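You operate a simulated robot arm through the tools that you are given. There is no shell and no other tool. Be economical: measure what you need, move in short steps, check, and stop when the job is done.

You are at the controls of a simulated robot arm. One attempt, no reset.

## Task
Fetch the green cushion from its locker for the three-dot chair.
Fine: it stands on the seat; the lid ends shut and clasped. Set down upright: what you pick out.

It is judged by the outcome, as a careful person would: the job done as asked, and still so three seconds after it is handed in. It fails if anything else is knocked over, pushed out of place, dropped, spilled or broken. Lids that push on must go on centred and level and be pressed home; caps that screw on are set level and turned clockwise until they are tight.

## Robot
A 7-joint arm with a two-finger parallel gripper on a trunk, on a base that drives. Base frame: it is fixed to the floor where the robot stands at the start and does not move with it; the origin is under the middle of the robot, x ahead of it, y to its left, z up. Units: mm, rad, N and s.
With the tool pointing down near the work surface it reaches from about 360 to 380 mm from the robot's upright axis, wherever it stands. Its first joint turns from -2.897 to 2.897 rad. Places, roughly: door end bench clasp [1100, 1300, 300]; door end bench lid [1300, 1500, 400]; one-dot chair [-1250, 3000, 750]; seat of the three-dot chair [200, 1200, 700]; sideboard end bench clasp [600, 0, 300]; sideboard end bench lid [600, -200, 400]; three-dot chair [250, 1250, 750]; two-dot chair [-1000, 2500, 750]. Payload 3.91 kg.
The tool frame sits at the grasp point between the pads (the TCP): z along the fingers, y along the line on which they close. The tips reach 30 mm beyond it. Largest opening 110 mm; finger width 20, thickness 10; the body of the gripper, 48 by 112 mm, starts 55 mm behind the TCP.
Orientation is told as [roll, pitch, yaw] about the base's x, y, z axes, in that order, counted from this pose: with the fingers straight down and closing along the base's y, the tool's x points along the base's -x, its y along +y and its z along -z.

## Interface
- The arm moves only by the tool nudge_tool. Its argument "increments" is text: rows parted by semicolons, each of 7 numbers parted by spaces: the shift along the tool's x, y, z in units of 150 mm (1.0 is 150 mm), then the turn, a rotation vector about the tool's x, y, z in units of 180 degrees (1.0 is 180 degrees), then the closure, from 0 (fully open) to 1 (shut). In form: tx ty tz ax ay az claw; .... A call has 1 to 20 rows; each row is the pose to reach, as a shift and turn from the pose commanded when the call began, along the tool's axes at that moment. A call with a number of a shift or a turn outside -1 to 1 is refused whole. A row lasts 0.2 s, in which the tool goes at most 50 mm and 0.15 rad; a call with a longer step from one row to the next is refused whole, and so is a gripper value outside its range. A pose out of reach is approached as far as the arm can. The call stops where the force on the tool passes 90 N (or 10 N more than at its start, if that is more) or the arm is blocked; 0.2 s more then pass. The fingers move at their own pace (about 153 mm/s each) and stop on an object; they squeeze with about 38 N. The grip force told is the motor's: it shows also when the fingers shut on nothing. Time passes only in rows, and 0.2 s behind the last, so rows that repeat a pose let the fingers close. It gives the time, the measured TCP pose, the force on the tool (base axes), the opening and the grip force at its end, in the units of the frame above (readings bear some noise), with the torque about the TCP (base axes, N m) and any sound that the robot's microphone picked up, and new pictures: "views" is both (left out), scene, wrist or none.
- Cameras (640 x 400 px; columns grow to the right, rows downward): "scene" is now at [-3.4, 110, 1292.9]; the picture's right is [-0.48, -0.88, 0.00], its down [-0.61, 0.33, -0.72] and it looks along [0.63, -0.35, -0.69] (base axes); focal length 294 px, centre (320, 200). "wrist" rides on the gripper at [77, 7, -115] in the tool frame; the picture's right is [-0.09, 1.00, 0.00], its down [-0.80, -0.07, -0.59] and it looks along [-0.59, -0.05, 0.80] (tool axes); focal length 270 px, centre (320, 200). There is no depth. A picture from a camera that has moved, and an enlarged one, comes with that camera's place and axes in the base frame and with its lens.
- lift_body(by): slides the trunk up (or, below 0, down) by that many mm; the arm and the scene camera ride with it, the base frame stays. It gives what a move gives, with no picture.
- base_move(legs): drives the robot by 1 to 6 legs, each [ahead, turn to the left] in mm and rad, along the robot's own axes; the way and the turn of a leg run together, so that a leg with both is an arc; at most 1500 mm and 3.142 rad a leg. The arm and the cameras ride along, it lands a little off, and it stops where it bumps. It gives what a move gives, and a new picture of the scene camera.
- head_to(pan, tilt): turns the head with the scene camera to pan (to the left, within 2.705 rad either way) and tilt (down, from -0.506 to 1.204), counted from straight ahead of the robot. It gives what a move gives, and a new picture of the scene camera.
- enlarge(camera, box): a new picture of the part [left, top, right, bottom] of that camera's present view, enlarged. No time passes.
- sign_off(): hands the job in; it is judged then, once.

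Go step by step. Nothing tells you exact positions but the pictures and the camera data: compare them with the known pose of the tool, close in by small moves and look again before you grip or let go. The budget is 120 turns and 260 pictures, counting those below and the enlarged ones. Unless the task says otherwise, let go and move clear before handing in, and close with one line.

The tools are called after "Emit:" as name(argument=value, ...) on one line, values as JSON. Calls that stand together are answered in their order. nudge_tool: Moves the arm, as the interface text tells. Its arguments: {"type":"object","properties":{"increments":{"type":"string"},"views":{"type":"string","enum":["both","scene","wrist","none"]}},"required":["increments"]} The other tools are called the same way: lift_body (by) slides the trunk up or down; base_move (legs) drives the base; head_to (pan, tilt) turns the head that bears the scene camera; enlarge (camera, box) takes an enlarged picture of a part of a camera's view; sign_off () hands the job in.

At the start:

```text
time: 0.0
tool_pos: [484.8, 40.5, 961.7]
ee_rot: [0.0, 0.001, -0.022]
force: [0.3, 0.1, 0.4]
torque: [0.0, 0.01, 0.0]
width: 109.9
finger_force: 0.0
trunk travel left (down, up): [-275.0, 335.0]
robot x, y, heading: [-0.4, -1.3, 0.0]
head pan, tilt: [-0.503, 0.766]
```

scene: 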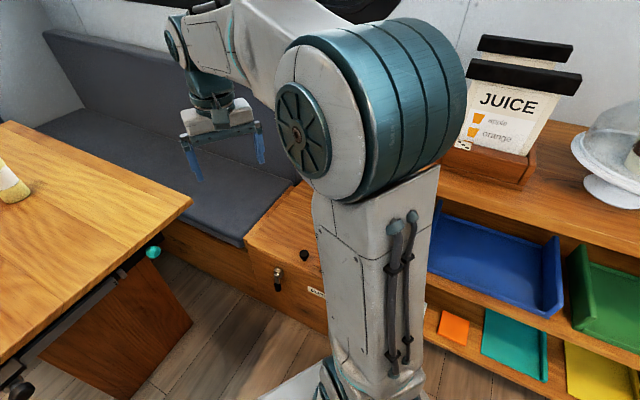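
wrist: 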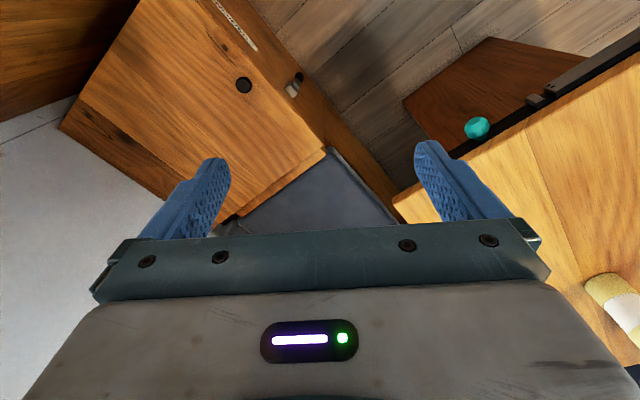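

I see a dining nook with a bench locker (sideboard end) to my right with a clasp and label, a table to the left. I'll look around to find labels and the chairs.

Emit:
enlarge(camera="scene", box=[220, 180, 380, 330])

Emit:
head_to(pan=0.5, tilt=0.5)

Emit:
head_to(pan=1.4, tilt=0.5)

Emit:
head_to(pan=2.3, tilt=0.4)

```text
2.67 times, centred on (300, 255) of scene
camera zoom: at [-3.4, 110.0, 1292.9], right [-0.48, -0.88, 0.0], down [-0.61, 0.33, -0.72], along [0.63, -0.35, -0.69], focal length 784 px, centre (373, 53)
```

zoom: 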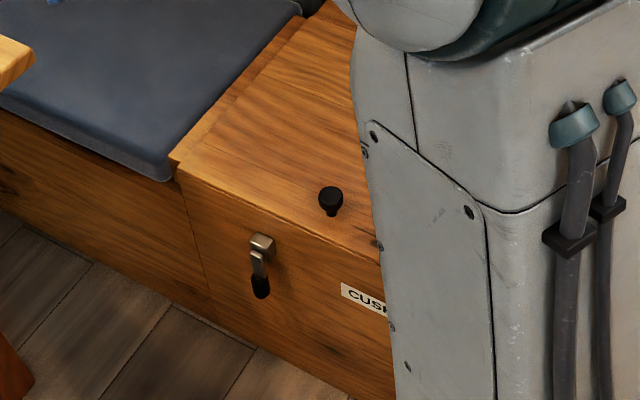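

```text
time: 1.3
tool_pos: [485.6, 40.3, 961.1]
ee_rot: [0.0, 0.0, -0.02]
force: [0.2, -0.2, 0.2]
torque: [0.05, 0.02, 0.0]
width: 109.9
finger_force: 0.1
trunk travel left (down, up): [-275.0, 335.0]
robot x, y, heading: [-1.9, -3.1, 0.004]
head pan, tilt: [0.499, 0.499]
camera scene: at [4.5, 193.1, 1316.2], right [0.48, -0.88, 0.0], down [-0.42, -0.23, -0.88], along [0.77, 0.42, -0.48], focal length 294 px, centre (320, 200)
```

scene: 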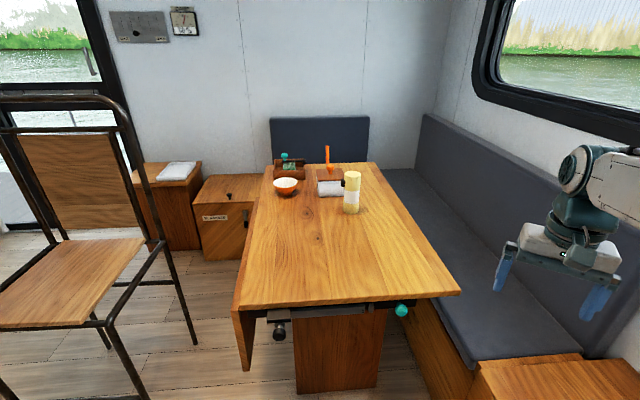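

```text
time: 2.5
tool_pos: [485.8, 40.2, 961.8]
ee_rot: [0.0, 0.0, -0.018]
force: [-0.2, -0.6, 0.3]
torque: [0.0, 0.0, 0.01]
width: 109.9
finger_force: 0.0
trunk travel left (down, up): [-275.0, 335.0]
robot x, y, heading: [0.9, -1.1, 0.0]
head pan, tilt: [1.4, 0.499]
camera scene: at [-59.9, 239.3, 1316.2], right [0.99, -0.17, 0.0], down [-0.08, -0.47, -0.88], along [0.15, 0.86, -0.48], focal length 294 px, centre (320, 200)
```

scene: 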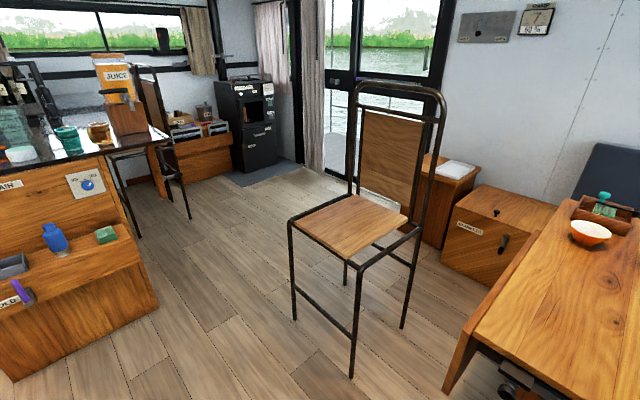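

```text
time: 3.7
tool_pos: [484.7, 41.3, 959.6]
ee_rot: [-0.001, 0.0, -0.019]
force: [0.6, 0.3, 0.2]
torque: [-0.02, -0.02, 0.0]
width: 109.8
finger_force: 0.0
trunk travel left (down, up): [-275.0, 335.0]
robot x, y, heading: [2.3, 2.5, 0.002]
head pan, tilt: [2.3, 0.4]
camera scene: at [-137.2, 218.7, 1325.3], right [0.75, 0.67, 0.0], down [0.26, -0.29, -0.92], along [-0.61, 0.69, -0.39], focal length 294 px, centre (320, 200)
```

scene: 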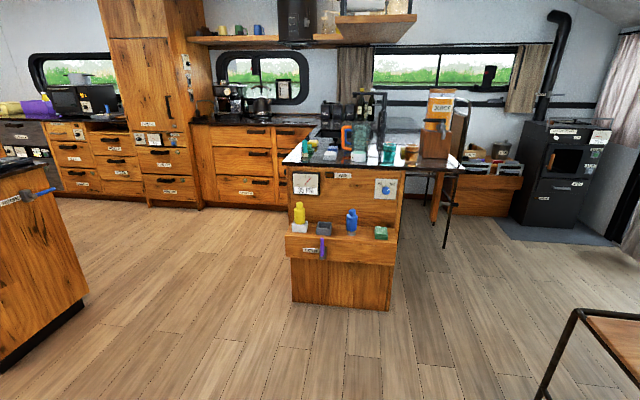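

The room is rotated relative to my frame. I'll read the two locker labels and the chair dots.

Emit:
head_to(pan=1.1, tilt=0.5)

Emit:
enlarge(camera="scene", box=[260, 120, 440, 300])

Emit:
enlarge(camera="scene", box=[40, 60, 300, 300])

Emit:
head_to(pan=-0.9, tilt=0.9)

```text
time: 5.1
tool_pos: [485.4, 41.3, 961.0]
ee_rot: [0.001, 0.0, -0.021]
force: [-0.2, -0.7, -0.7]
torque: [0.01, 0.04, 0.0]
width: 109.8
finger_force: 0.0
trunk travel left (down, up): [-275.0, 335.0]
robot x, y, heading: [3.3, 1.6, 0.0]
head pan, tilt: [1.1, 0.499]
camera scene: at [-34.2, 230.7, 1316.2], right [0.89, -0.45, 0.0], down [-0.22, -0.43, -0.88], along [0.4, 0.78, -0.48], focal length 294 px, centre (320, 200)
```

scene: 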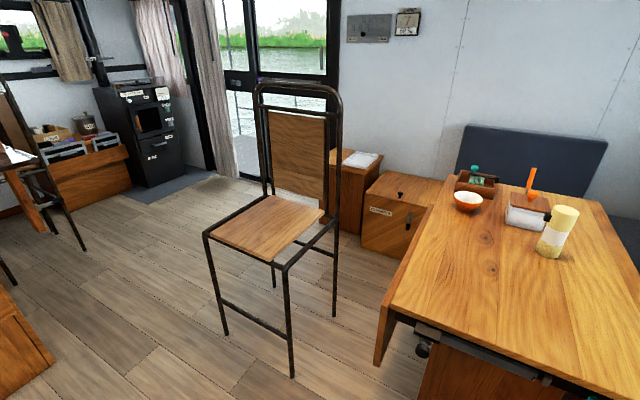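

```text
2.22 times, centred on (350, 210) of scene
camera zoom: at [-34.2, 230.7, 1316.2], right [0.89, -0.45, 0.0], down [-0.22, -0.43, -0.88], along [0.4, 0.78, -0.48], focal length 654 px, centre (253, 178)
```

zoom: 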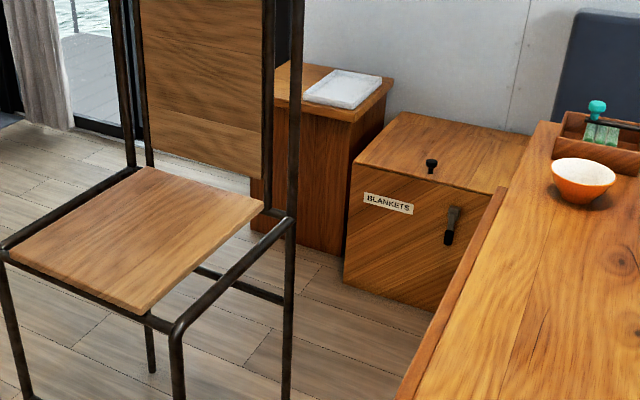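

```text
1.67 times, centred on (170, 180) of scene
camera zoom: at [-34.2, 230.7, 1316.2], right [0.89, -0.45, 0.0], down [-0.22, -0.43, -0.88], along [0.4, 0.78, -0.48], focal length 490 px, centre (570, 233)
```

zoom: 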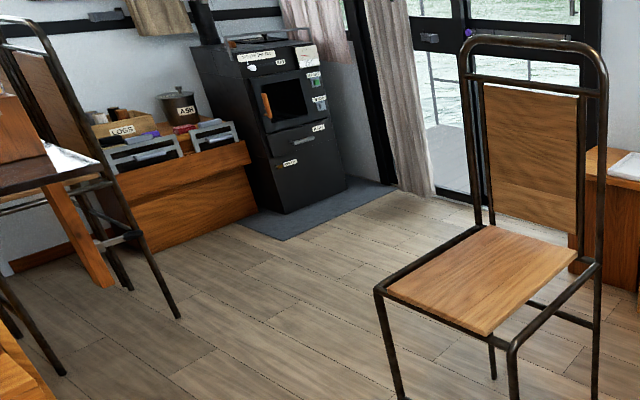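

```text
time: 7.0
tool_pos: [484.8, 40.0, 962.0]
ee_rot: [-0.001, -0.001, -0.018]
force: [0.0, -0.5, -0.2]
torque: [-0.03, 0.01, 0.01]
width: 109.9
finger_force: 0.0
trunk travel left (down, up): [-275.0, 335.0]
robot x, y, heading: [-2.7, -0.4, -0.001]
head pan, tilt: [-0.901, 0.901]
camera scene: at [-28.5, 90.5, 1282.3], right [-0.78, -0.62, 0.0], down [-0.49, 0.61, -0.62], along [0.39, -0.49, -0.78], focal length 294 px, centre (320, 200)
```

scene: 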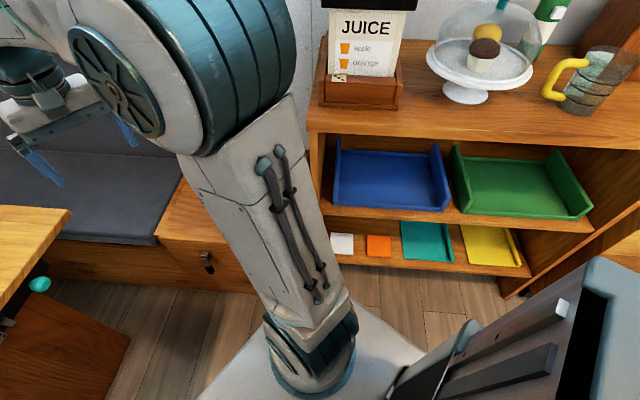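

The label under me reads "CUSH…" (sideboard end), the other locker is "BLANKETS", so the cushion is in the sideboard-end locker. I reckon its front runs from about (745, 32) to (310, -240); I'll drive a little closer and face it.

Emit:
base_move(legs=[[0, 0.41], [240, 0], [0, -1.42]])

Emit:
head_to(pan=0.0, tilt=0.9)

```text
time: 13.4
tool_pos: [531.4, -283.5, 960.6]
ee_rot: [0.0, 0.0, -0.999]
force: [0.2, 0.4, -0.2]
torque: [0.02, 0.0, -0.01]
width: 110.2
finger_force: 0.1
trunk travel left (down, up): [-275.0, 335.0]
robot x, y, heading: [238.6, 105.6, -0.979]
head pan, tilt: [-0.901, 0.901]
camera scene: at [300.9, 181.5, 1282.3], right [-0.95, 0.3, 0.0], down [0.24, 0.75, -0.62], along [-0.19, -0.59, -0.78], focal length 294 px, centre (320, 200)
```

scene: 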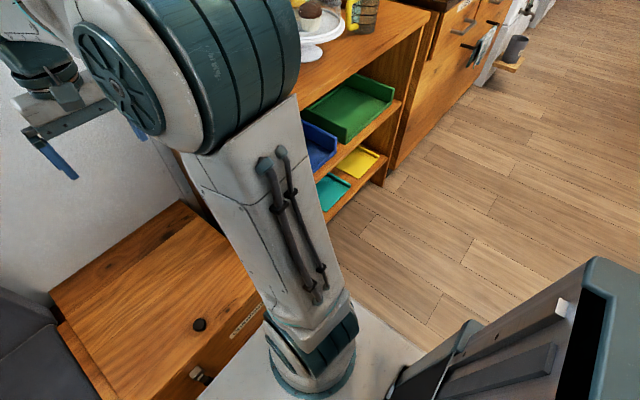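

```text
time: 14.6
tool_pos: [531.3, -283.6, 961.0]
ee_rot: [0.001, 0.0, -1.0]
force: [-0.4, 0.1, -0.2]
torque: [0.04, 0.02, 0.0]
width: 110.1
finger_force: 0.0
trunk travel left (down, up): [-275.0, 335.0]
robot x, y, heading: [239.3, 106.2, -0.978]
head pan, tilt: [0.0, 0.901]
camera scene: at [365.9, 190.9, 1282.3], right [-0.83, -0.56, 0.0], down [-0.44, 0.65, -0.62], along [0.35, -0.52, -0.78], focal length 294 px, centre (320, 200)
```

scene: 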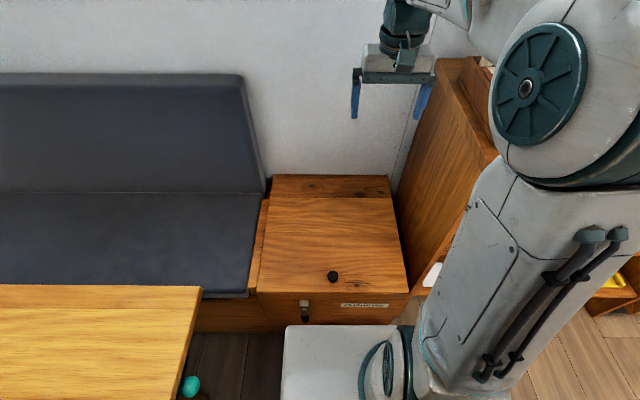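

The cushion locker is now in clear view with knob at about (549, -155) and clasp at about (587, -53). I'll lower the trunk and zoom in.

Emit:
lift_body(by=-200)

Emit:
nudge_tool(increments="0 0 0 0 0 0 0")

Emit:
enlarge(camera="scene", box=[230, 250, 430, 375])

```text
time: 16.8
tool_pos: [530.7, -283.1, 761.2]
ee_rot: [0.0, -0.001, -0.999]
force: [-0.2, 1.3, 0.3]
torque: [-0.02, 0.03, 0.0]
width: 110.0
finger_force: 0.0
trunk travel left (down, up): [-75.0, 535.0]
robot x, y, heading: [239.7, 108.2, -0.972]
head pan, tilt: [0.0, 0.901]
```

```text
time: 17.2
tool_pos: [530.3, -282.0, 760.0]
ee_rot: [0.0, -0.003, -0.999]
force: [-0.2, 0.5, -0.4]
torque: [-0.01, 0.01, -0.02]
width: 110.0
finger_force: 0.0
trunk travel left (down, up): [-75.0, 535.0]
robot x, y, heading: [242.3, 103.1, -0.974]
head pan, tilt: [0.0, 0.901]
camera scene: at [365.9, 190.9, 1082.3], right [-0.83, -0.56, 0.0], down [-0.44, 0.65, -0.62], along [0.35, -0.51, -0.78], focal length 294 px, centre (320, 200)
camera wrist: at [495.5, -214.3, 875.7], right [0.88, 0.47, 0.0], down [0.37, -0.71, 0.59], along [0.28, -0.53, -0.8], focal length 270 px, centre (320, 200)
```

scene: 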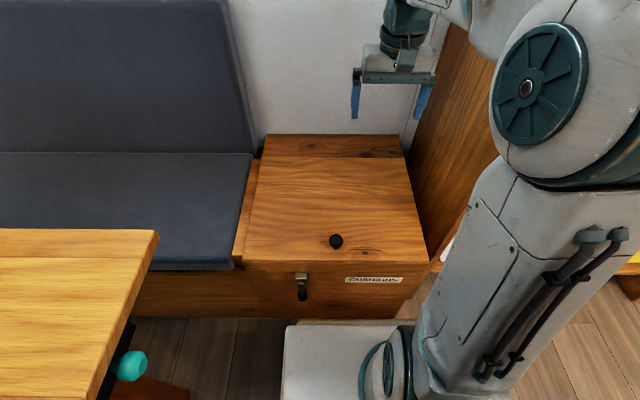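
wrist: 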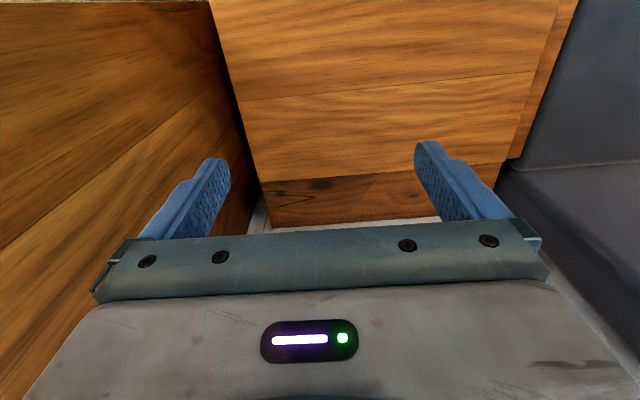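

```text
3.20 times, centred on (330, 312) of scene
camera zoom: at [365.9, 190.9, 1082.3], right [-0.83, -0.56, 0.0], down [-0.44, 0.65, -0.62], along [0.35, -0.51, -0.78], focal length 941 px, centre (288, -160)
```

zoom: 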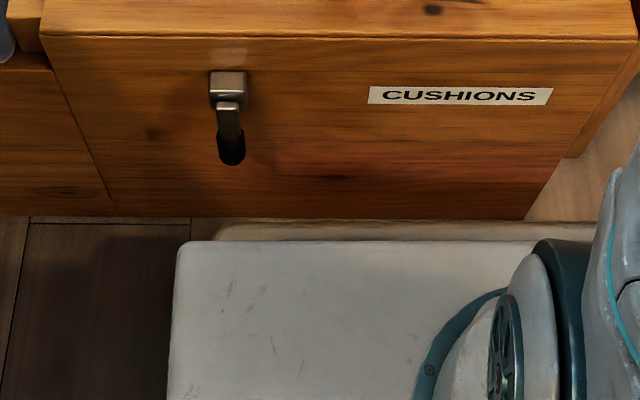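

I'll bring the wrist camera in front of the clasp to see how it works.

Emit:
nudge_tool(increments="0.19 0.18 0.0 0 0 0 0; 0.37 0.36 0.0 0 0 0 0; 0.56 0.54 0.1 0 0 0 0; 0.74 0.72 0.2 0 0 0 0; 0.93 0.9 0.3 0 0 0 0", views="none")

Emit:
nudge_tool(increments="0.16 0.1 0.2 0 0 0 0; 0.3 0.2 0.4 0 0 0 0; 0.45 0.28 0.6 0 0 0 0; 0.45 0.28 0.77 0 0 0 0")

```text
time: 18.4
tool_pos: [571.2, -91.7, 716.4]
ee_rot: [0.0, -0.001, -0.999]
force: [0.0, -0.2, 0.4]
torque: [0.01, -0.01, 0.01]
width: 110.1
finger_force: 0.0
trunk travel left (down, up): [-75.0, 535.0]
robot x, y, heading: [240.2, 105.8, -0.978]
head pan, tilt: [0.0, 0.901]
```

```text
time: 19.4
tool_pos: [568.3, -11.2, 599.2]
ee_rot: [0.001, 0.0, -0.999]
force: [-0.7, -0.5, 0.2]
torque: [-0.01, -0.02, -0.02]
width: 110.0
finger_force: 0.2
trunk travel left (down, up): [-75.0, 535.0]
robot x, y, heading: [239.5, 104.7, -0.977]
head pan, tilt: [0.0, 0.901]
camera scene: at [365.8, 191.1, 1082.4], right [-0.83, -0.56, 0.0], down [-0.44, 0.65, -0.62], along [0.35, -0.51, -0.78], focal length 294 px, centre (320, 200)
camera wrist: at [532.7, 56.8, 714.5], right [0.89, 0.47, 0.0], down [0.37, -0.71, 0.59], along [0.28, -0.53, -0.8], focal length 270 px, centre (320, 200)
```

scene: 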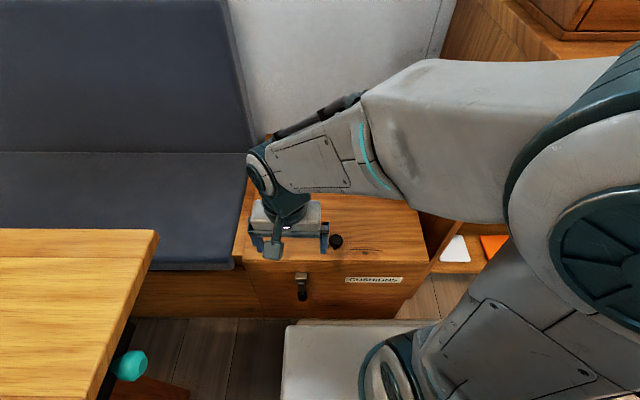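
wrist: 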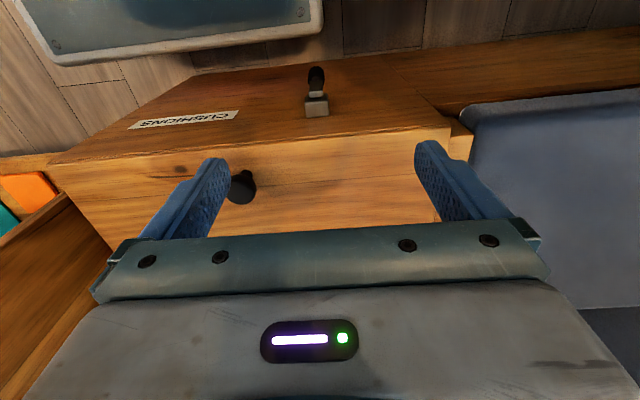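

Emit:
enlarge(camera="wrist", box=[270, 50, 370, 125])

Emit:
enlarge(camera="scene", box=[270, 255, 340, 310])

```text
5.33 times, centred on (320, 88) of wrist
camera zoom: at [532.7, 56.8, 714.5], right [0.89, 0.47, 0.0], down [0.37, -0.71, 0.59], along [0.28, -0.53, -0.8], focal length 1442 px, centre (320, 800)
```

zoom: 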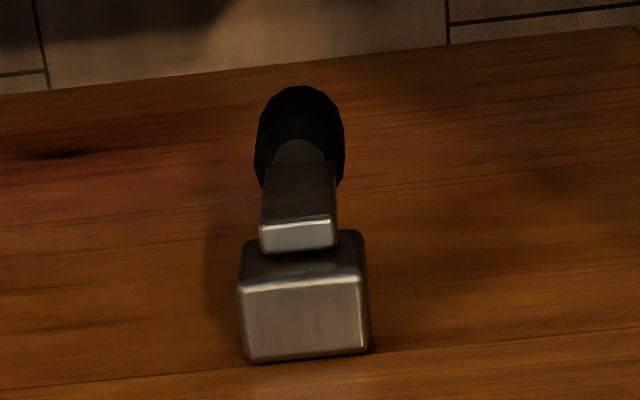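

```text
7.27 times, centred on (305, 282) of scene
camera zoom: at [365.8, 191.1, 1082.4], right [-0.83, -0.56, 0.0], down [-0.44, 0.65, -0.62], along [0.35, -0.51, -0.78], focal length 2139 px, centre (429, -400)
```

zoom: 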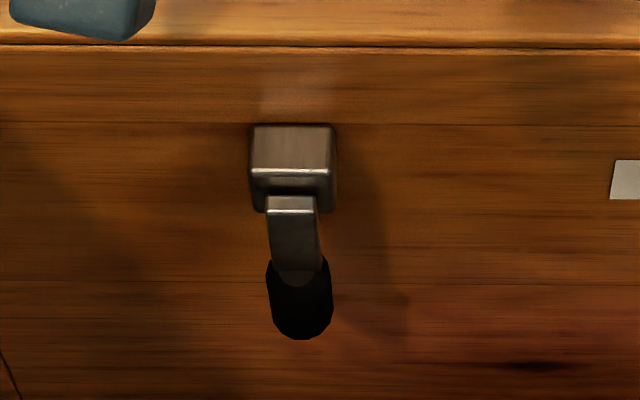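

The clasp is a box with a short black-gripped lever hanging from it, grip at about (570, -22, 300). I'll lower the tool in front with a 30° tilt towards the locker.

Emit:
nudge_tool(increments="0.1 0 0.2 0 -0.042 0 0; 0.2 0 0.4 0 -0.084 0 0; 0.3 0 0.6 0 -0.126 0 0; 0.3 0 0.8 0 -0.167 0 0; 0.3 0 1.0 0 -0.167 0 0")

Emit:
enlarge(camera="scene", box=[230, 220, 370, 320])

```text
time: 20.6
tool_pos: [604.2, 41.6, 448.9]
ee_rot: [-0.002, -0.526, -0.997]
force: [-0.6, 0.2, -0.7]
torque: [-0.01, 0.01, 0.01]
width: 110.3
finger_force: 0.0
out of reach, approached as far as the arm can: row 2, 3, 4, 5
trunk travel left (down, up): [-75.0, 535.0]
robot x, y, heading: [238.6, 107.2, -0.974]
head pan, tilt: [0.0, 0.901]
camera scene: at [365.4, 191.1, 1082.4], right [-0.83, -0.56, 0.0], down [-0.44, 0.65, -0.62], along [0.35, -0.51, -0.78], focal length 294 px, centre (320, 200)
camera wrist: at [543.2, 149.5, 508.6], right [0.88, 0.48, 0.04], down [0.16, -0.37, 0.92], along [0.45, -0.8, -0.4], focal length 270 px, centre (320, 200)
```

scene: 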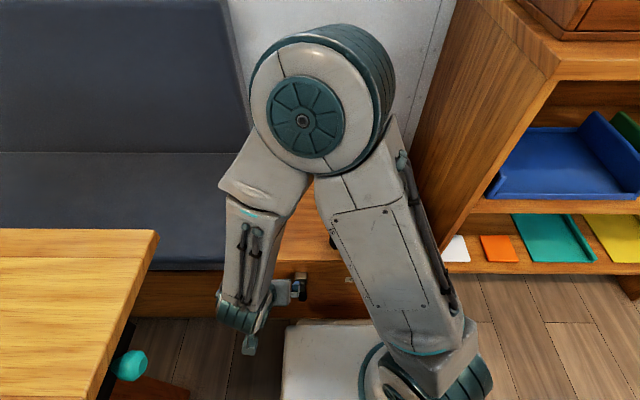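
wrist: 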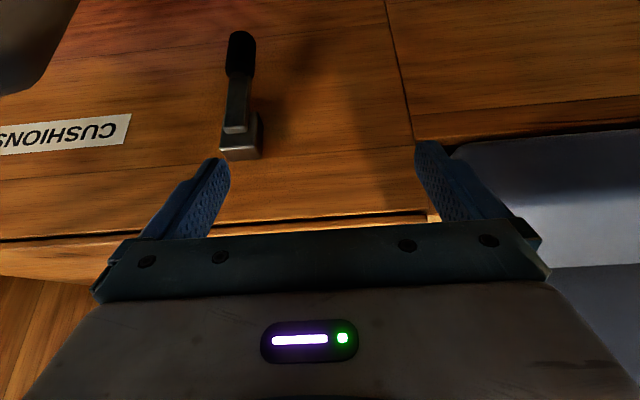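

```text
4.00 times, centred on (300, 270) of scene
camera zoom: at [365.4, 191.1, 1082.4], right [-0.83, -0.56, 0.0], down [-0.44, 0.65, -0.62], along [0.35, -0.51, -0.78], focal length 1176 px, centre (400, -80)
```

zoom: 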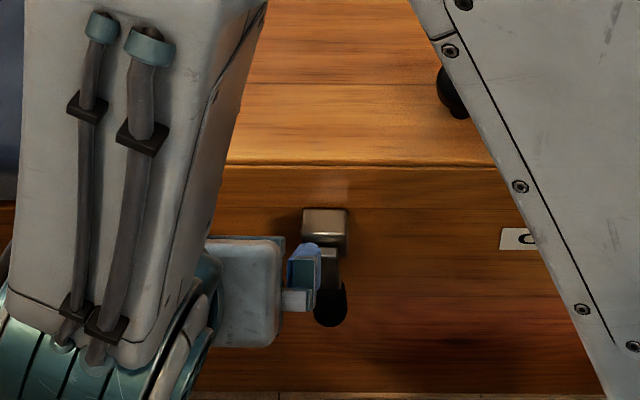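

Too close for the arm to fold with that tilt. I'll lift back up, back the base off about 120 mm, and lower the trunk further.

Emit:
nudge_tool(increments="-0.19 0 -0.18 0 0.042 0 0; -0.38 0 -0.36 0 0.084 0 0; -0.57 0 -0.54 0 0.126 0 0; -0.76 0 -0.716 0 0.167 0 0", views="none")

Emit:
base_move(legs=[[-125, 0]])

```text
time: 21.6
tool_pos: [630.8, 5.5, 599.2]
ee_rot: [0.0, 0.001, -0.998]
force: [-0.2, 0.0, -0.3]
torque: [-0.01, 0.0, 0.01]
width: 110.0
finger_force: 0.1
trunk travel left (down, up): [-75.0, 535.0]
robot x, y, heading: [241.9, 108.0, -0.976]
head pan, tilt: [0.0, 0.901]
```

```text
time: 22.8
tool_pos: [561.1, 110.0, 598.0]
ee_rot: [-0.001, 0.001, -0.999]
force: [-0.2, 0.4, 0.3]
torque: [0.02, 0.0, -0.02]
width: 109.9
finger_force: 0.1
trunk travel left (down, up): [-75.0, 535.0]
robot x, y, heading: [171.4, 212.1, -0.977]
head pan, tilt: [0.0, 0.901]
camera scene: at [296.1, 294.4, 1082.3], right [-0.83, -0.56, 0.0], down [-0.44, 0.65, -0.62], along [0.35, -0.51, -0.78], focal length 294 px, centre (320, 200)
```

scene: 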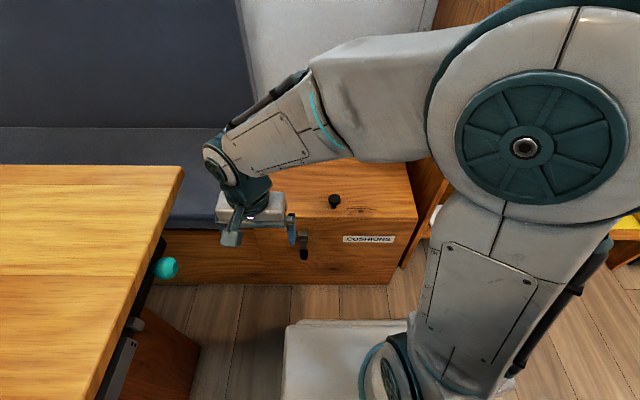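

Emit:
nudge_tool(increments="-0.1 -0.22 0 0 0 0 0; -0.2 -0.44 0 0 0 0 0", views="none")

Emit:
lift_body(by=-70)

Emit:
nudge_tool(increments="-0.05 0 0.17 0 -0.042 0 0; -0.1 0 0.34 0 -0.084 0 0; -0.16 0 0.51 0 -0.126 0 0; -0.22 0 0.68 0 -0.167 0 0; -0.28 0 0.85 0 -0.167 0 0")

Emit:
enlarge(camera="scene", box=[220, 190, 380, 290])

```text
time: 23.4
tool_pos: [519.6, 48.4, 598.9]
ee_rot: [0.0, -0.001, -0.998]
force: [0.3, -0.3, 0.5]
torque: [0.04, 0.01, -0.03]
width: 110.0
finger_force: 0.1
trunk travel left (down, up): [-75.0, 535.0]
robot x, y, heading: [172.0, 214.2, -0.976]
head pan, tilt: [0.0, 0.901]
```

```text
time: 24.5
tool_pos: [519.7, 48.6, 531.1]
ee_rot: [0.0, 0.0, -0.997]
force: [0.7, -0.1, 0.4]
torque: [-0.01, -0.02, -0.01]
width: 110.1
finger_force: 0.1
trunk travel left (down, up): [-5.0, 605.0]
robot x, y, heading: [169.8, 208.4, -0.974]
head pan, tilt: [0.0, 0.901]
```

```text
time: 25.7
tool_pos: [543.7, 14.6, 403.8]
ee_rot: [-0.001, -0.523, -0.997]
force: [0.2, 0.6, 0.0]
torque: [0.01, 0.01, -0.02]
width: 109.8
finger_force: 0.0
trunk travel left (down, up): [-5.0, 605.0]
robot x, y, heading: [174.6, 211.3, -0.975]
head pan, tilt: [0.0, 0.901]
camera scene: at [295.9, 294.5, 1012.4], right [-0.83, -0.56, 0.0], down [-0.44, 0.65, -0.62], along [0.35, -0.51, -0.78], focal length 294 px, centre (320, 200)
camera wrist: at [481.8, 122.1, 463.9], right [0.88, 0.48, 0.04], down [0.16, -0.37, 0.92], along [0.45, -0.8, -0.4], focal length 270 px, centre (320, 200)
```

scene: 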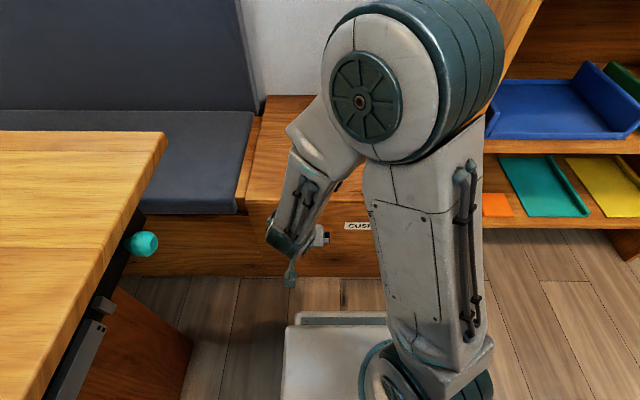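
wrist: 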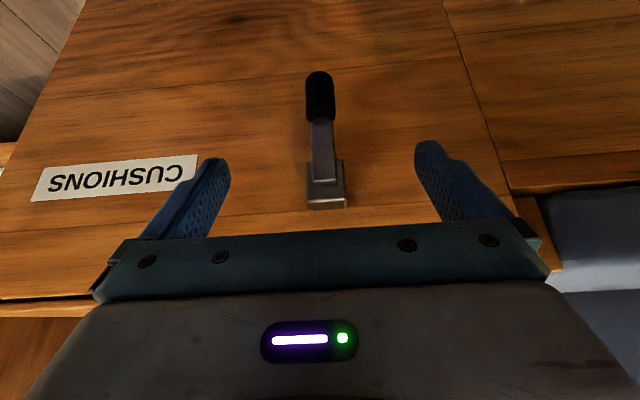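

```text
4.00 times, centred on (300, 240) of scene
camera zoom: at [295.9, 294.5, 1012.4], right [-0.83, -0.56, 0.0], down [-0.44, 0.65, -0.62], along [0.35, -0.51, -0.78], focal length 1176 px, centre (400, 40)
```

zoom: 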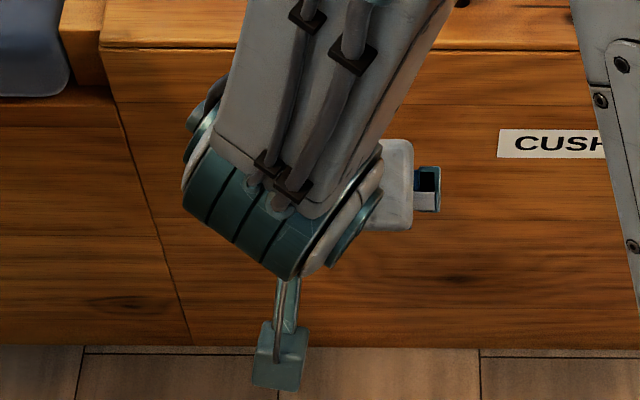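

The grip triangulates to about (567, -24, 297), centred between the fingers. I advance to it with fingers open and check.

Emit:
nudge_tool(increments="0.03 0 0.2 0 0 0 0; 0.06 0 0.4 0 0 0 0; 0.08 0 0.6 0 0 0 0; 0.093 0 0.76 0 0 0 0")

```text
time: 26.8
tool_pos: [568.1, -19.5, 304.7]
ee_rot: [0.004, -0.539, -0.997]
force: [-28.2, 13.9, 60.8]
torque: [-1.02, -1.77, -0.07]
width: 110.0
finger_force: 0.0
trunk travel left (down, up): [-5.0, 605.0]
robot x, y, heading: [171.1, 210.4, -0.98]
head pan, tilt: [0.0, 0.901]
stopped in row 4: the force on the tool passed its limit at 94 N (the readings are from after the stop); the commanded pose is now the measured one
camera scene: at [291.9, 297.3, 1013.6], right [-0.83, -0.56, 0.0], down [-0.44, 0.65, -0.62], along [0.35, -0.52, -0.78], focal length 294 px, centre (320, 200)
camera wrist: at [506.5, 88.8, 364.5], right [0.88, 0.48, 0.05], down [0.15, -0.36, 0.92], along [0.46, -0.8, -0.39], focal length 270 px, centre (320, 200)
```

scene: 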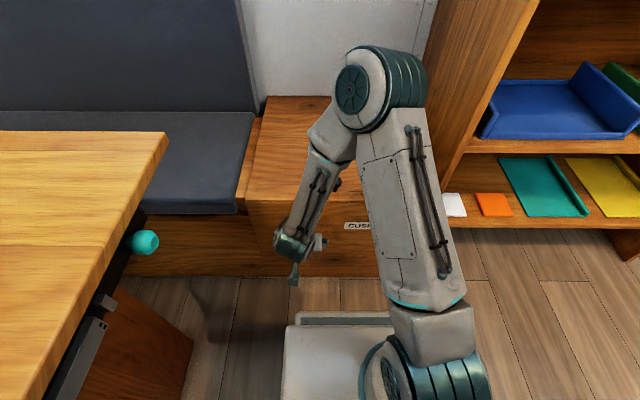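
wrist: 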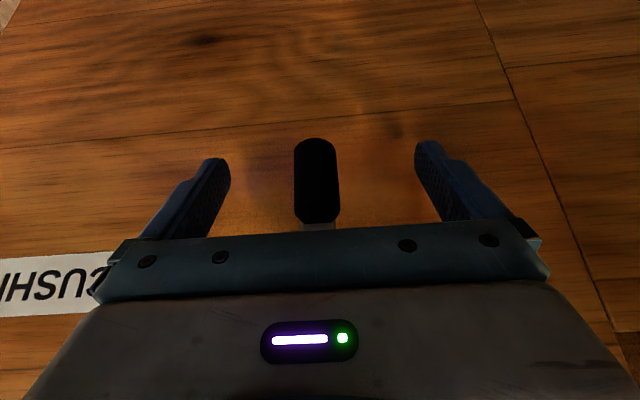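

The palm touched the lever's top; I back off 18 mm along the tool and look.

Emit:
nudge_tool(increments="0 0 -0.06 0 0 0 0; 0.02 0 -0.13 0 0 0 0; 0.02 0 -0.13 0 0 0 0")

Emit:
enlarge(camera="wrist", box=[220, 100, 420, 240])

```text
time: 27.6
tool_pos: [563.0, -9.5, 315.9]
ee_rot: [0.002, -0.529, -0.994]
force: [0.3, -0.1, -0.3]
torque: [0.0, 0.0, -0.02]
width: 110.2
finger_force: 0.0
trunk travel left (down, up): [-5.0, 605.0]
robot x, y, heading: [174.2, 211.3, -0.979]
head pan, tilt: [0.0, 0.901]
camera scene: at [295.5, 295.0, 1012.1], right [-0.83, -0.56, 0.0], down [-0.44, 0.65, -0.62], along [0.35, -0.51, -0.78], focal length 294 px, centre (320, 200)
camera wrist: at [500.3, 99.0, 375.9], right [0.88, 0.48, 0.05], down [0.15, -0.37, 0.92], along [0.46, -0.8, -0.4], focal length 270 px, centre (320, 200)
```

scene: 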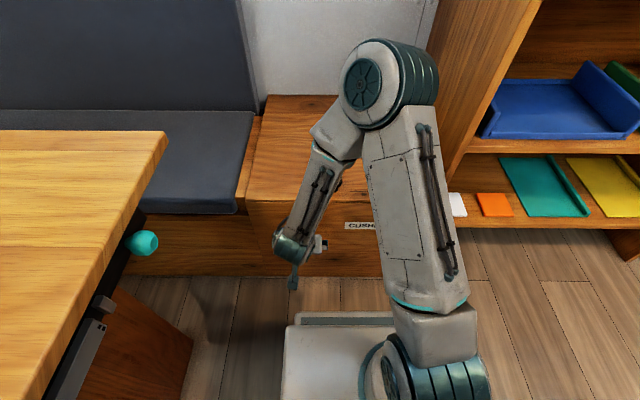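
wrist: 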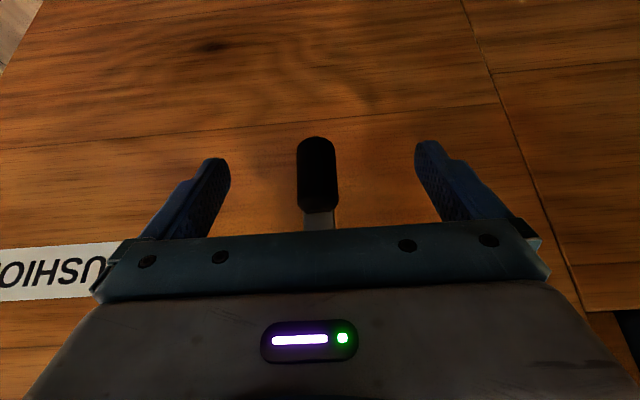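

```text
2.86 times, centred on (320, 170) of wrist
camera zoom: at [500.3, 99.0, 375.9], right [0.88, 0.48, 0.05], down [0.15, -0.37, 0.92], along [0.46, -0.8, -0.4], focal length 772 px, centre (320, 286)
```

zoom: 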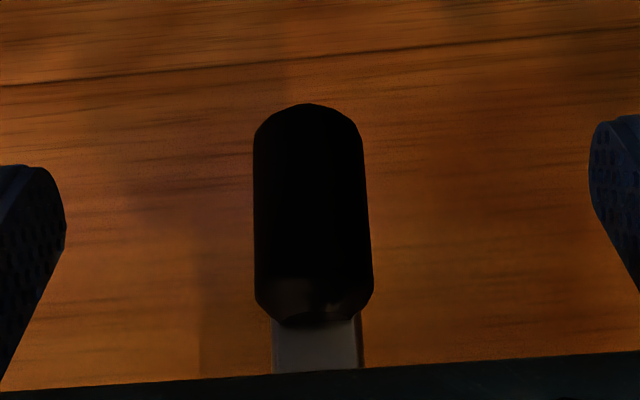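

The black grip sits between the pads near the tips. Closing on it.

Emit:
nudge_tool(increments="0 0 0 0 0 0 0.5; 0 0 0 0 0 0 1; 0 0 0 0 0 0 1; 0 0 0 0 0 0 1", views="wrist")

```text
time: 28.6
tool_pos: [560.1, -10.0, 315.9]
ee_rot: [-0.002, -0.531, -1.0]
force: [-21.0, -10.5, 2.5]
torque: [-0.24, 0.17, -0.19]
width: 22.7
finger_force: 45.6
trunk travel left (down, up): [-5.0, 605.0]
robot x, y, heading: [168.9, 206.9, -0.977]
head pan, tilt: [0.0, 0.901]
camera wrist: at [499.0, 98.0, 376.0], right [0.88, 0.48, 0.04], down [0.15, -0.37, 0.92], along [0.45, -0.8, -0.39], focal length 270 px, centre (320, 200)
```

wrist: 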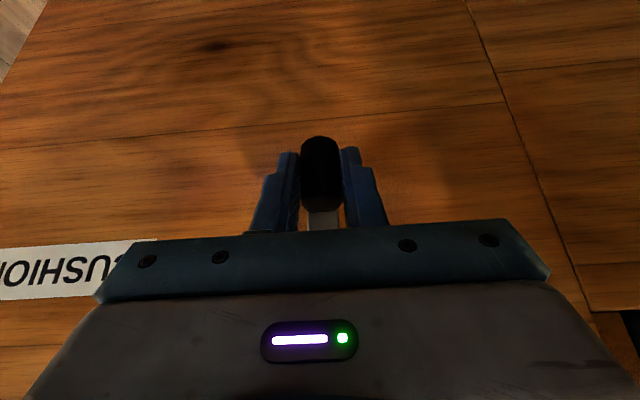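

Emit:
nudge_tool(increments="0.044 -0.02 -0.064 0 0 0 1; 0.088 -0.02 -0.128 0 0 0 1; 0.088 -0.02 -0.128 0 0 0 1", views="wrist")

```text
time: 29.4
tool_pos: [547.2, 7.7, 324.5]
ee_rot: [0.002, -0.524, -0.993]
force: [2.2, -6.9, -31.1]
torque: [1.18, 0.99, 0.15]
width: 22.6
finger_force: 45.0
trunk travel left (down, up): [-5.0, 605.0]
robot x, y, heading: [172.6, 211.8, -0.971]
head pan, tilt: [0.0, 0.901]
camera wrist: at [485.7, 115.8, 385.2], right [0.88, 0.48, 0.05], down [0.16, -0.37, 0.92], along [0.46, -0.79, -0.4], focal length 270 px, centre (320, 200)
```

wrist: 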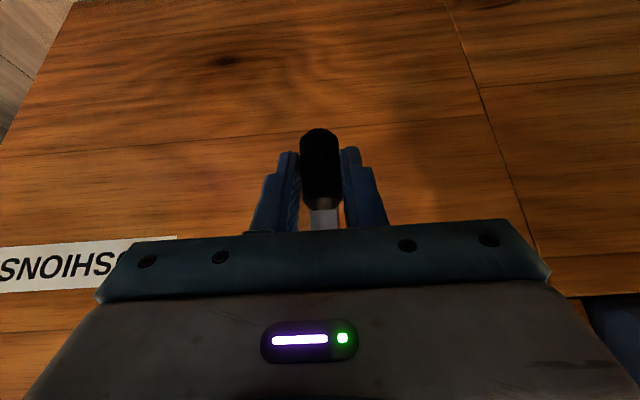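

Emit:
nudge_tool(increments="0.087 0 -0.08 0 0 0 1; 0.146 0 -0.19 0 0 0 1; 0.146 0 -0.19 0 0 0 1", views="both")

```text
time: 30.2
tool_pos: [535.8, 27.3, 339.3]
ee_rot: [-0.007, -0.537, -1.005]
force: [-13.6, -44.9, 7.3]
torque: [-0.33, 1.02, -0.23]
width: 22.6
finger_force: 45.3
out of reach, approached as far as the arm can: row 2, 3
trunk travel left (down, up): [-5.0, 605.0]
robot x, y, heading: [169.9, 212.2, -0.978]
head pan, tilt: [0.0, 0.901]
camera scene: at [295.5, 293.1, 1012.8], right [-0.83, -0.56, 0.0], down [-0.44, 0.65, -0.62], along [0.35, -0.52, -0.78], focal length 294 px, centre (320, 200)
camera wrist: at [475.4, 136.2, 398.9], right [0.88, 0.47, 0.04], down [0.15, -0.36, 0.92], along [0.45, -0.81, -0.39], focal length 270 px, centre (320, 200)
```

scene: 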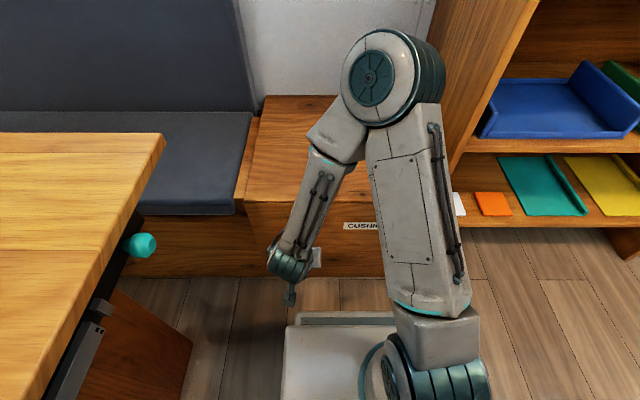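
wrist: 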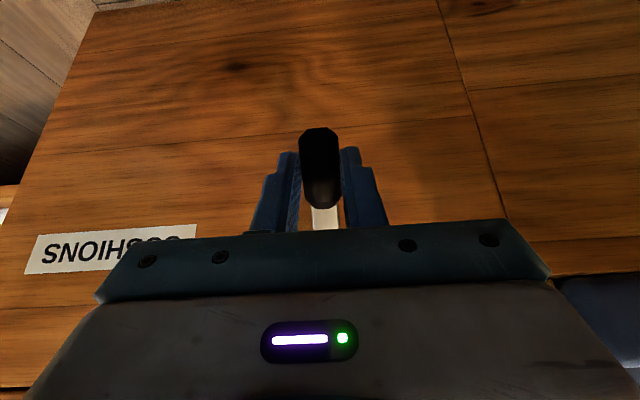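

The lever is swinging out (about 45° so far), but the arm is at its inner limit. I'll bring the tool towards vertical while continuing the arc.

Emit:
nudge_tool(increments="0.01 0 -0.05 0 0.042 0 1; -0.01 0 -0.11 0 0.084 0 1; -0.04 0 -0.17 0 0.126 0 1; -0.078 0 -0.233 0 0.168 0 1; -0.078 0 -0.233 0 0.168 0 1", views="both")

```text
time: 31.4
tool_pos: [532.1, 29.9, 374.8]
ee_rot: [-0.007, -0.008, -1.0]
force: [-6.8, -76.1, 17.3]
torque: [-2.3, 0.12, 0.7]
width: 22.5
finger_force: 44.7
trunk travel left (down, up): [-5.0, 605.0]
robot x, y, heading: [171.3, 207.9, -0.987]
head pan, tilt: [0.0, 0.901]
camera scene: at [295.5, 291.4, 1012.5], right [-0.84, -0.55, 0.0], down [-0.43, 0.66, -0.62], along [0.34, -0.52, -0.78], focal length 294 px, centre (320, 200)
camera wrist: at [497.6, 100.8, 489.2], right [0.89, 0.46, -0.01], down [0.37, -0.71, 0.6], along [0.27, -0.54, -0.8], focal length 270 px, centre (320, 200)
```

scene: 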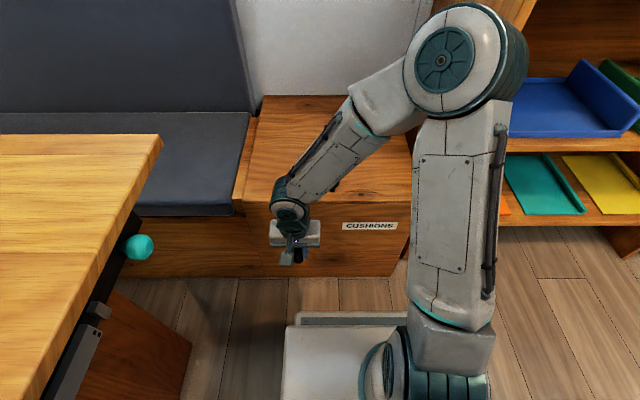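
wrist: 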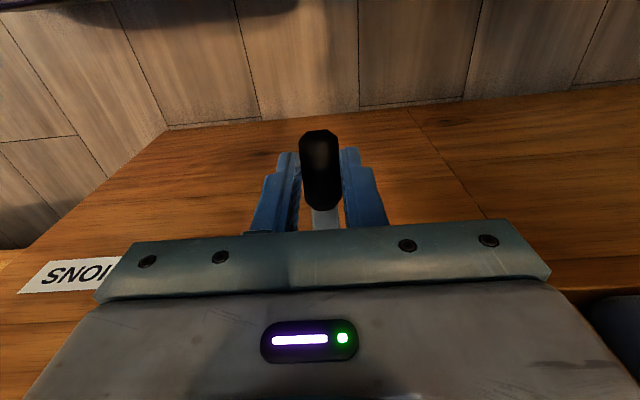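

Emit:
nudge_tool(increments="-0.04 -0.04 -0.02 0 0 0 1; -0.06 -0.05 -0.05 0 0 0 1", views="wrist")

Emit:
enlarge(camera="wrist", box=[240, 110, 400, 240])

```text
time: 32.0
tool_pos: [531.7, 31.3, 379.9]
ee_rot: [-0.001, 0.006, -0.987]
force: [-3.7, -14.3, -18.5]
torque: [0.79, 0.91, 0.17]
width: 22.6
finger_force: 44.8
trunk travel left (down, up): [-5.0, 605.0]
robot x, y, heading: [174.1, 213.4, -0.975]
head pan, tilt: [0.0, 0.901]
camera wrist: at [496.0, 99.1, 494.5], right [0.88, 0.47, 0.0], down [0.38, -0.71, 0.59], along [0.28, -0.52, -0.81], focal length 270 px, centre (320, 200)
```

wrist: 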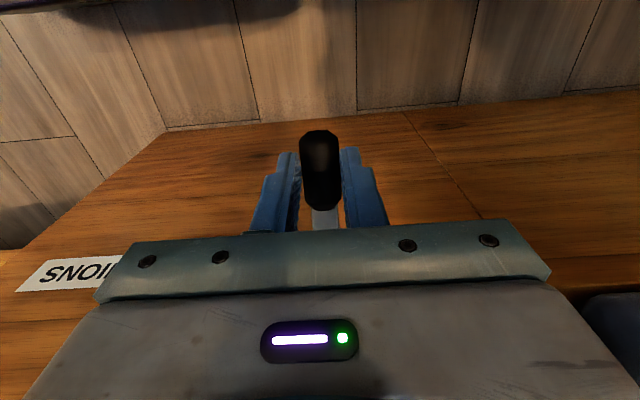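

```text
3.08 times, centred on (320, 175) of wrist
camera zoom: at [496.0, 99.1, 494.5], right [0.88, 0.47, 0.0], down [0.38, -0.71, 0.59], along [0.28, -0.52, -0.81], focal length 832 px, centre (320, 277)
```

zoom: 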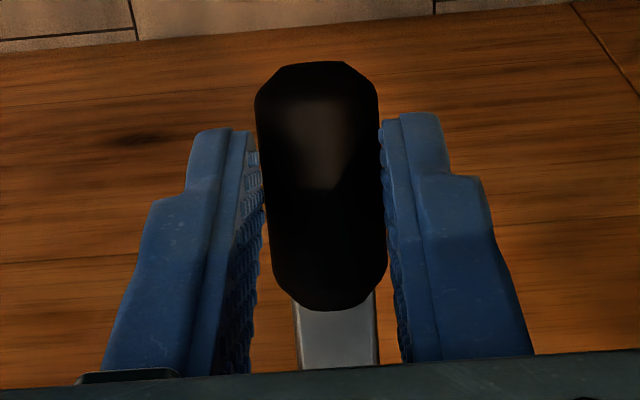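

Emit:
nudge_tool(increments="0.02 0 -0.07 0 0 0 1; 0.03 0 -0.147 0 0 0 1; 0.02 0 -0.22 0 0 0 1; 0.0 0 -0.29 0 0 0 1", views="both")

```text
time: 33.0
tool_pos: [533.6, 27.9, 426.1]
ee_rot: [0.001, -0.001, -0.996]
force: [-0.2, -0.1, 0.6]
torque: [0.01, 0.01, 0.0]
width: 0.0
finger_force: 37.5
trunk travel left (down, up): [-5.0, 605.0]
robot x, y, heading: [171.0, 208.3, -0.976]
head pan, tilt: [0.0, 0.901]
camera scene: at [295.0, 294.8, 1012.5], right [-0.83, -0.56, 0.0], down [-0.44, 0.65, -0.62], along [0.35, -0.51, -0.78], focal length 294 px, centre (320, 200)
camera wrist: at [498.2, 97.1, 539.8], right [0.88, 0.47, 0.0], down [0.38, -0.71, 0.6], along [0.28, -0.53, -0.8], focal length 270 px, centre (320, 200)
```

scene: 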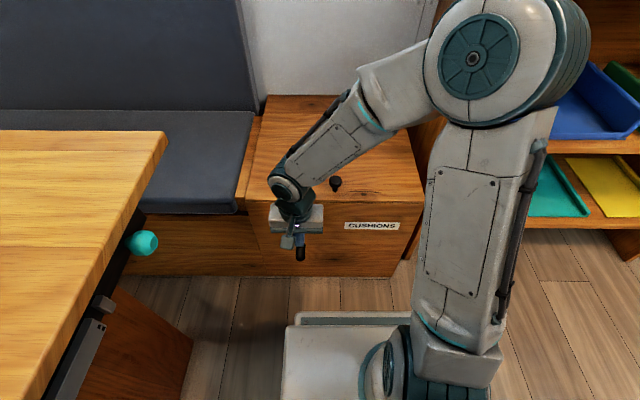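
wrist: 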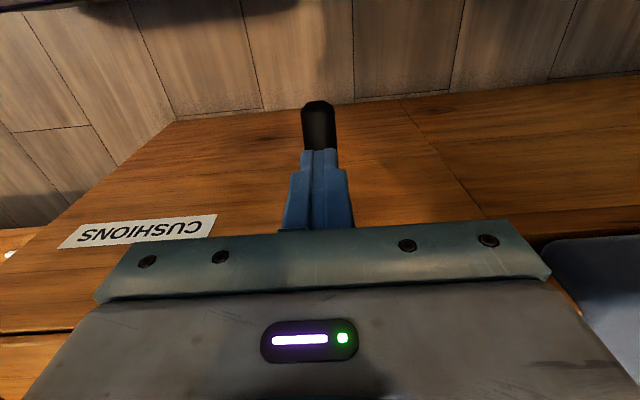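

The grip slipped off; the lever is staying out. I raise the arm to look at it.

Emit:
nudge_tool(increments="0 0 -0.3 0 0 0 1; 0 0 -0.6 0 0 0 1; 0 0.25 -0.8 0 0 0 1; 0 0.25 -0.9 0 0 0 1", views="both")

Emit:
enlarge(camera="wrist", box=[200, 50, 400, 170])

Emit:
enlarge(camera="scene", box=[240, 190, 380, 290])

```text
time: 34.0
tool_pos: [562.7, 49.6, 561.5]
ee_rot: [0.001, 0.0, -0.995]
force: [-0.2, -0.3, -0.5]
torque: [0.0, 0.03, 0.02]
width: 0.0
finger_force: 37.7
trunk travel left (down, up): [-5.0, 605.0]
robot x, y, heading: [169.2, 208.7, -0.974]
head pan, tilt: [0.0, 0.901]
camera scene: at [295.0, 294.7, 1012.3], right [-0.83, -0.56, 0.0], down [-0.44, 0.65, -0.62], along [0.35, -0.51, -0.78], focal length 294 px, centre (320, 200)
camera wrist: at [527.0, 117.4, 676.0], right [0.88, 0.47, 0.0], down [0.38, -0.71, 0.6], along [0.28, -0.53, -0.8], focal length 270 px, centre (320, 200)
```

scene: 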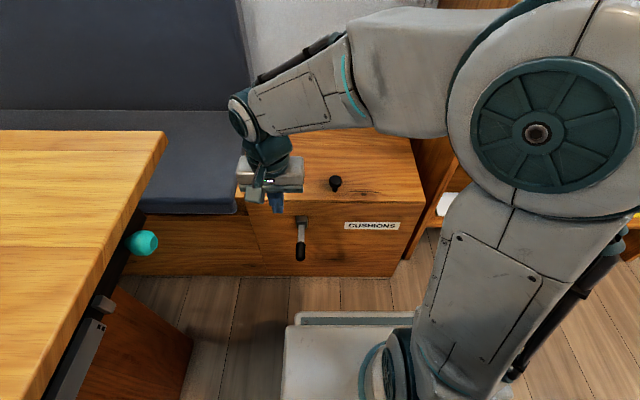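
wrist: 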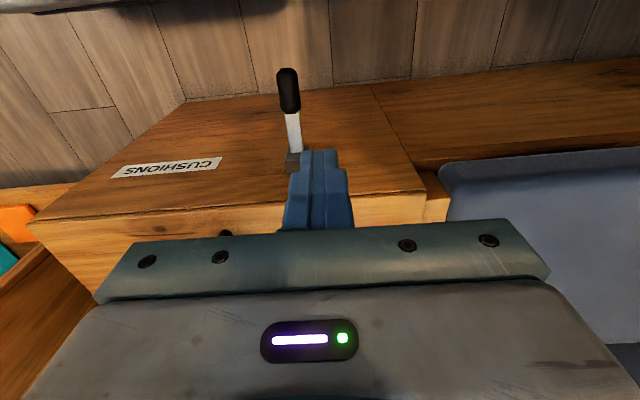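

```text
3.20 times, centred on (300, 110) of wrist
camera zoom: at [527.0, 117.4, 676.0], right [0.88, 0.47, 0.0], down [0.38, -0.71, 0.6], along [0.28, -0.53, -0.8], focal length 865 px, centre (384, 488)
```

zoom: 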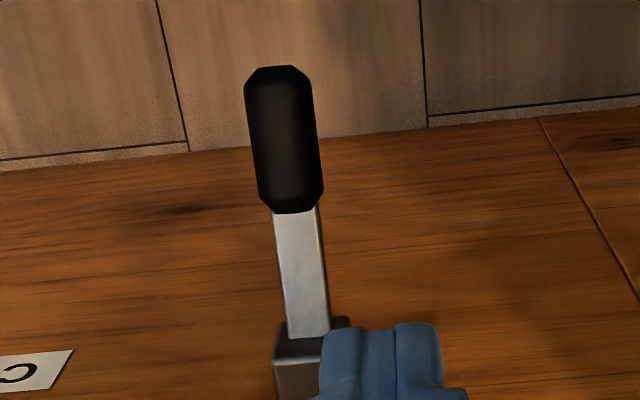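

```text
4.00 times, centred on (310, 240) of scene
camera zoom: at [295.0, 294.7, 1012.3], right [-0.83, -0.56, 0.0], down [-0.44, 0.65, -0.62], along [0.35, -0.51, -0.78], focal length 1176 px, centre (360, 40)
```

zoom: 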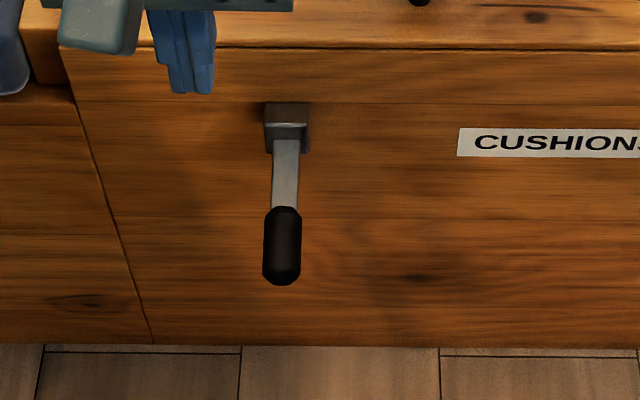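

The lever now stands out at about 70°, seemingly at its stop. Next: go above the lid knob, fingers open.

Emit:
nudge_tool(increments="-0.1 -0.2 -0.2 0 0 0 0.5; -0.3 -0.4 -0.2 0 0 0 0; -0.5 -0.6 -0.2 0 0 0 0; -0.7 -0.78 -0.2 0 0 0 0; -0.9 -0.78 -0.2 0 0 0 0", views="both")

```text
time: 35.2
tool_pos: [538.6, -131.3, 592.9]
ee_rot: [0.0, -0.002, -0.995]
force: [-0.2, 0.8, -0.4]
torque: [-0.04, 0.0, -0.01]
width: 110.2
finger_force: 0.1
trunk travel left (down, up): [-5.0, 605.0]
robot x, y, heading: [170.2, 211.1, -0.976]
head pan, tilt: [0.0, 0.901]
camera scene: at [294.9, 294.9, 1012.3], right [-0.83, -0.56, 0.0], down [-0.44, 0.65, -0.62], along [0.35, -0.51, -0.78], focal length 294 px, centre (320, 200)
camera wrist: at [503.1, -62.1, 706.5], right [0.88, 0.47, 0.0], down [0.38, -0.71, 0.6], along [0.28, -0.53, -0.8], focal length 270 px, centre (320, 200)
```

scene: 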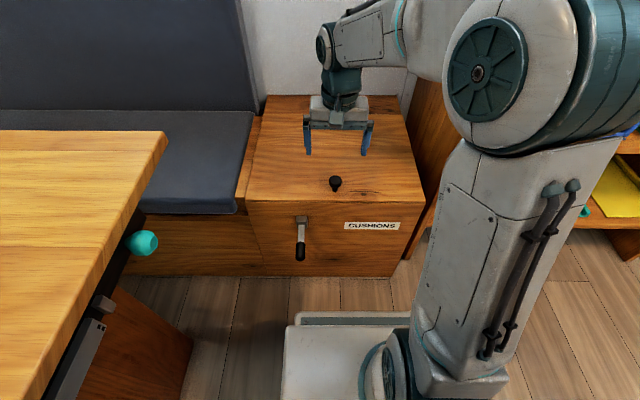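
wrist: 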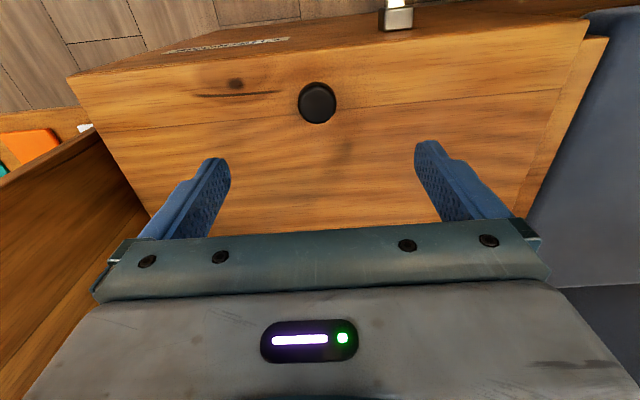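

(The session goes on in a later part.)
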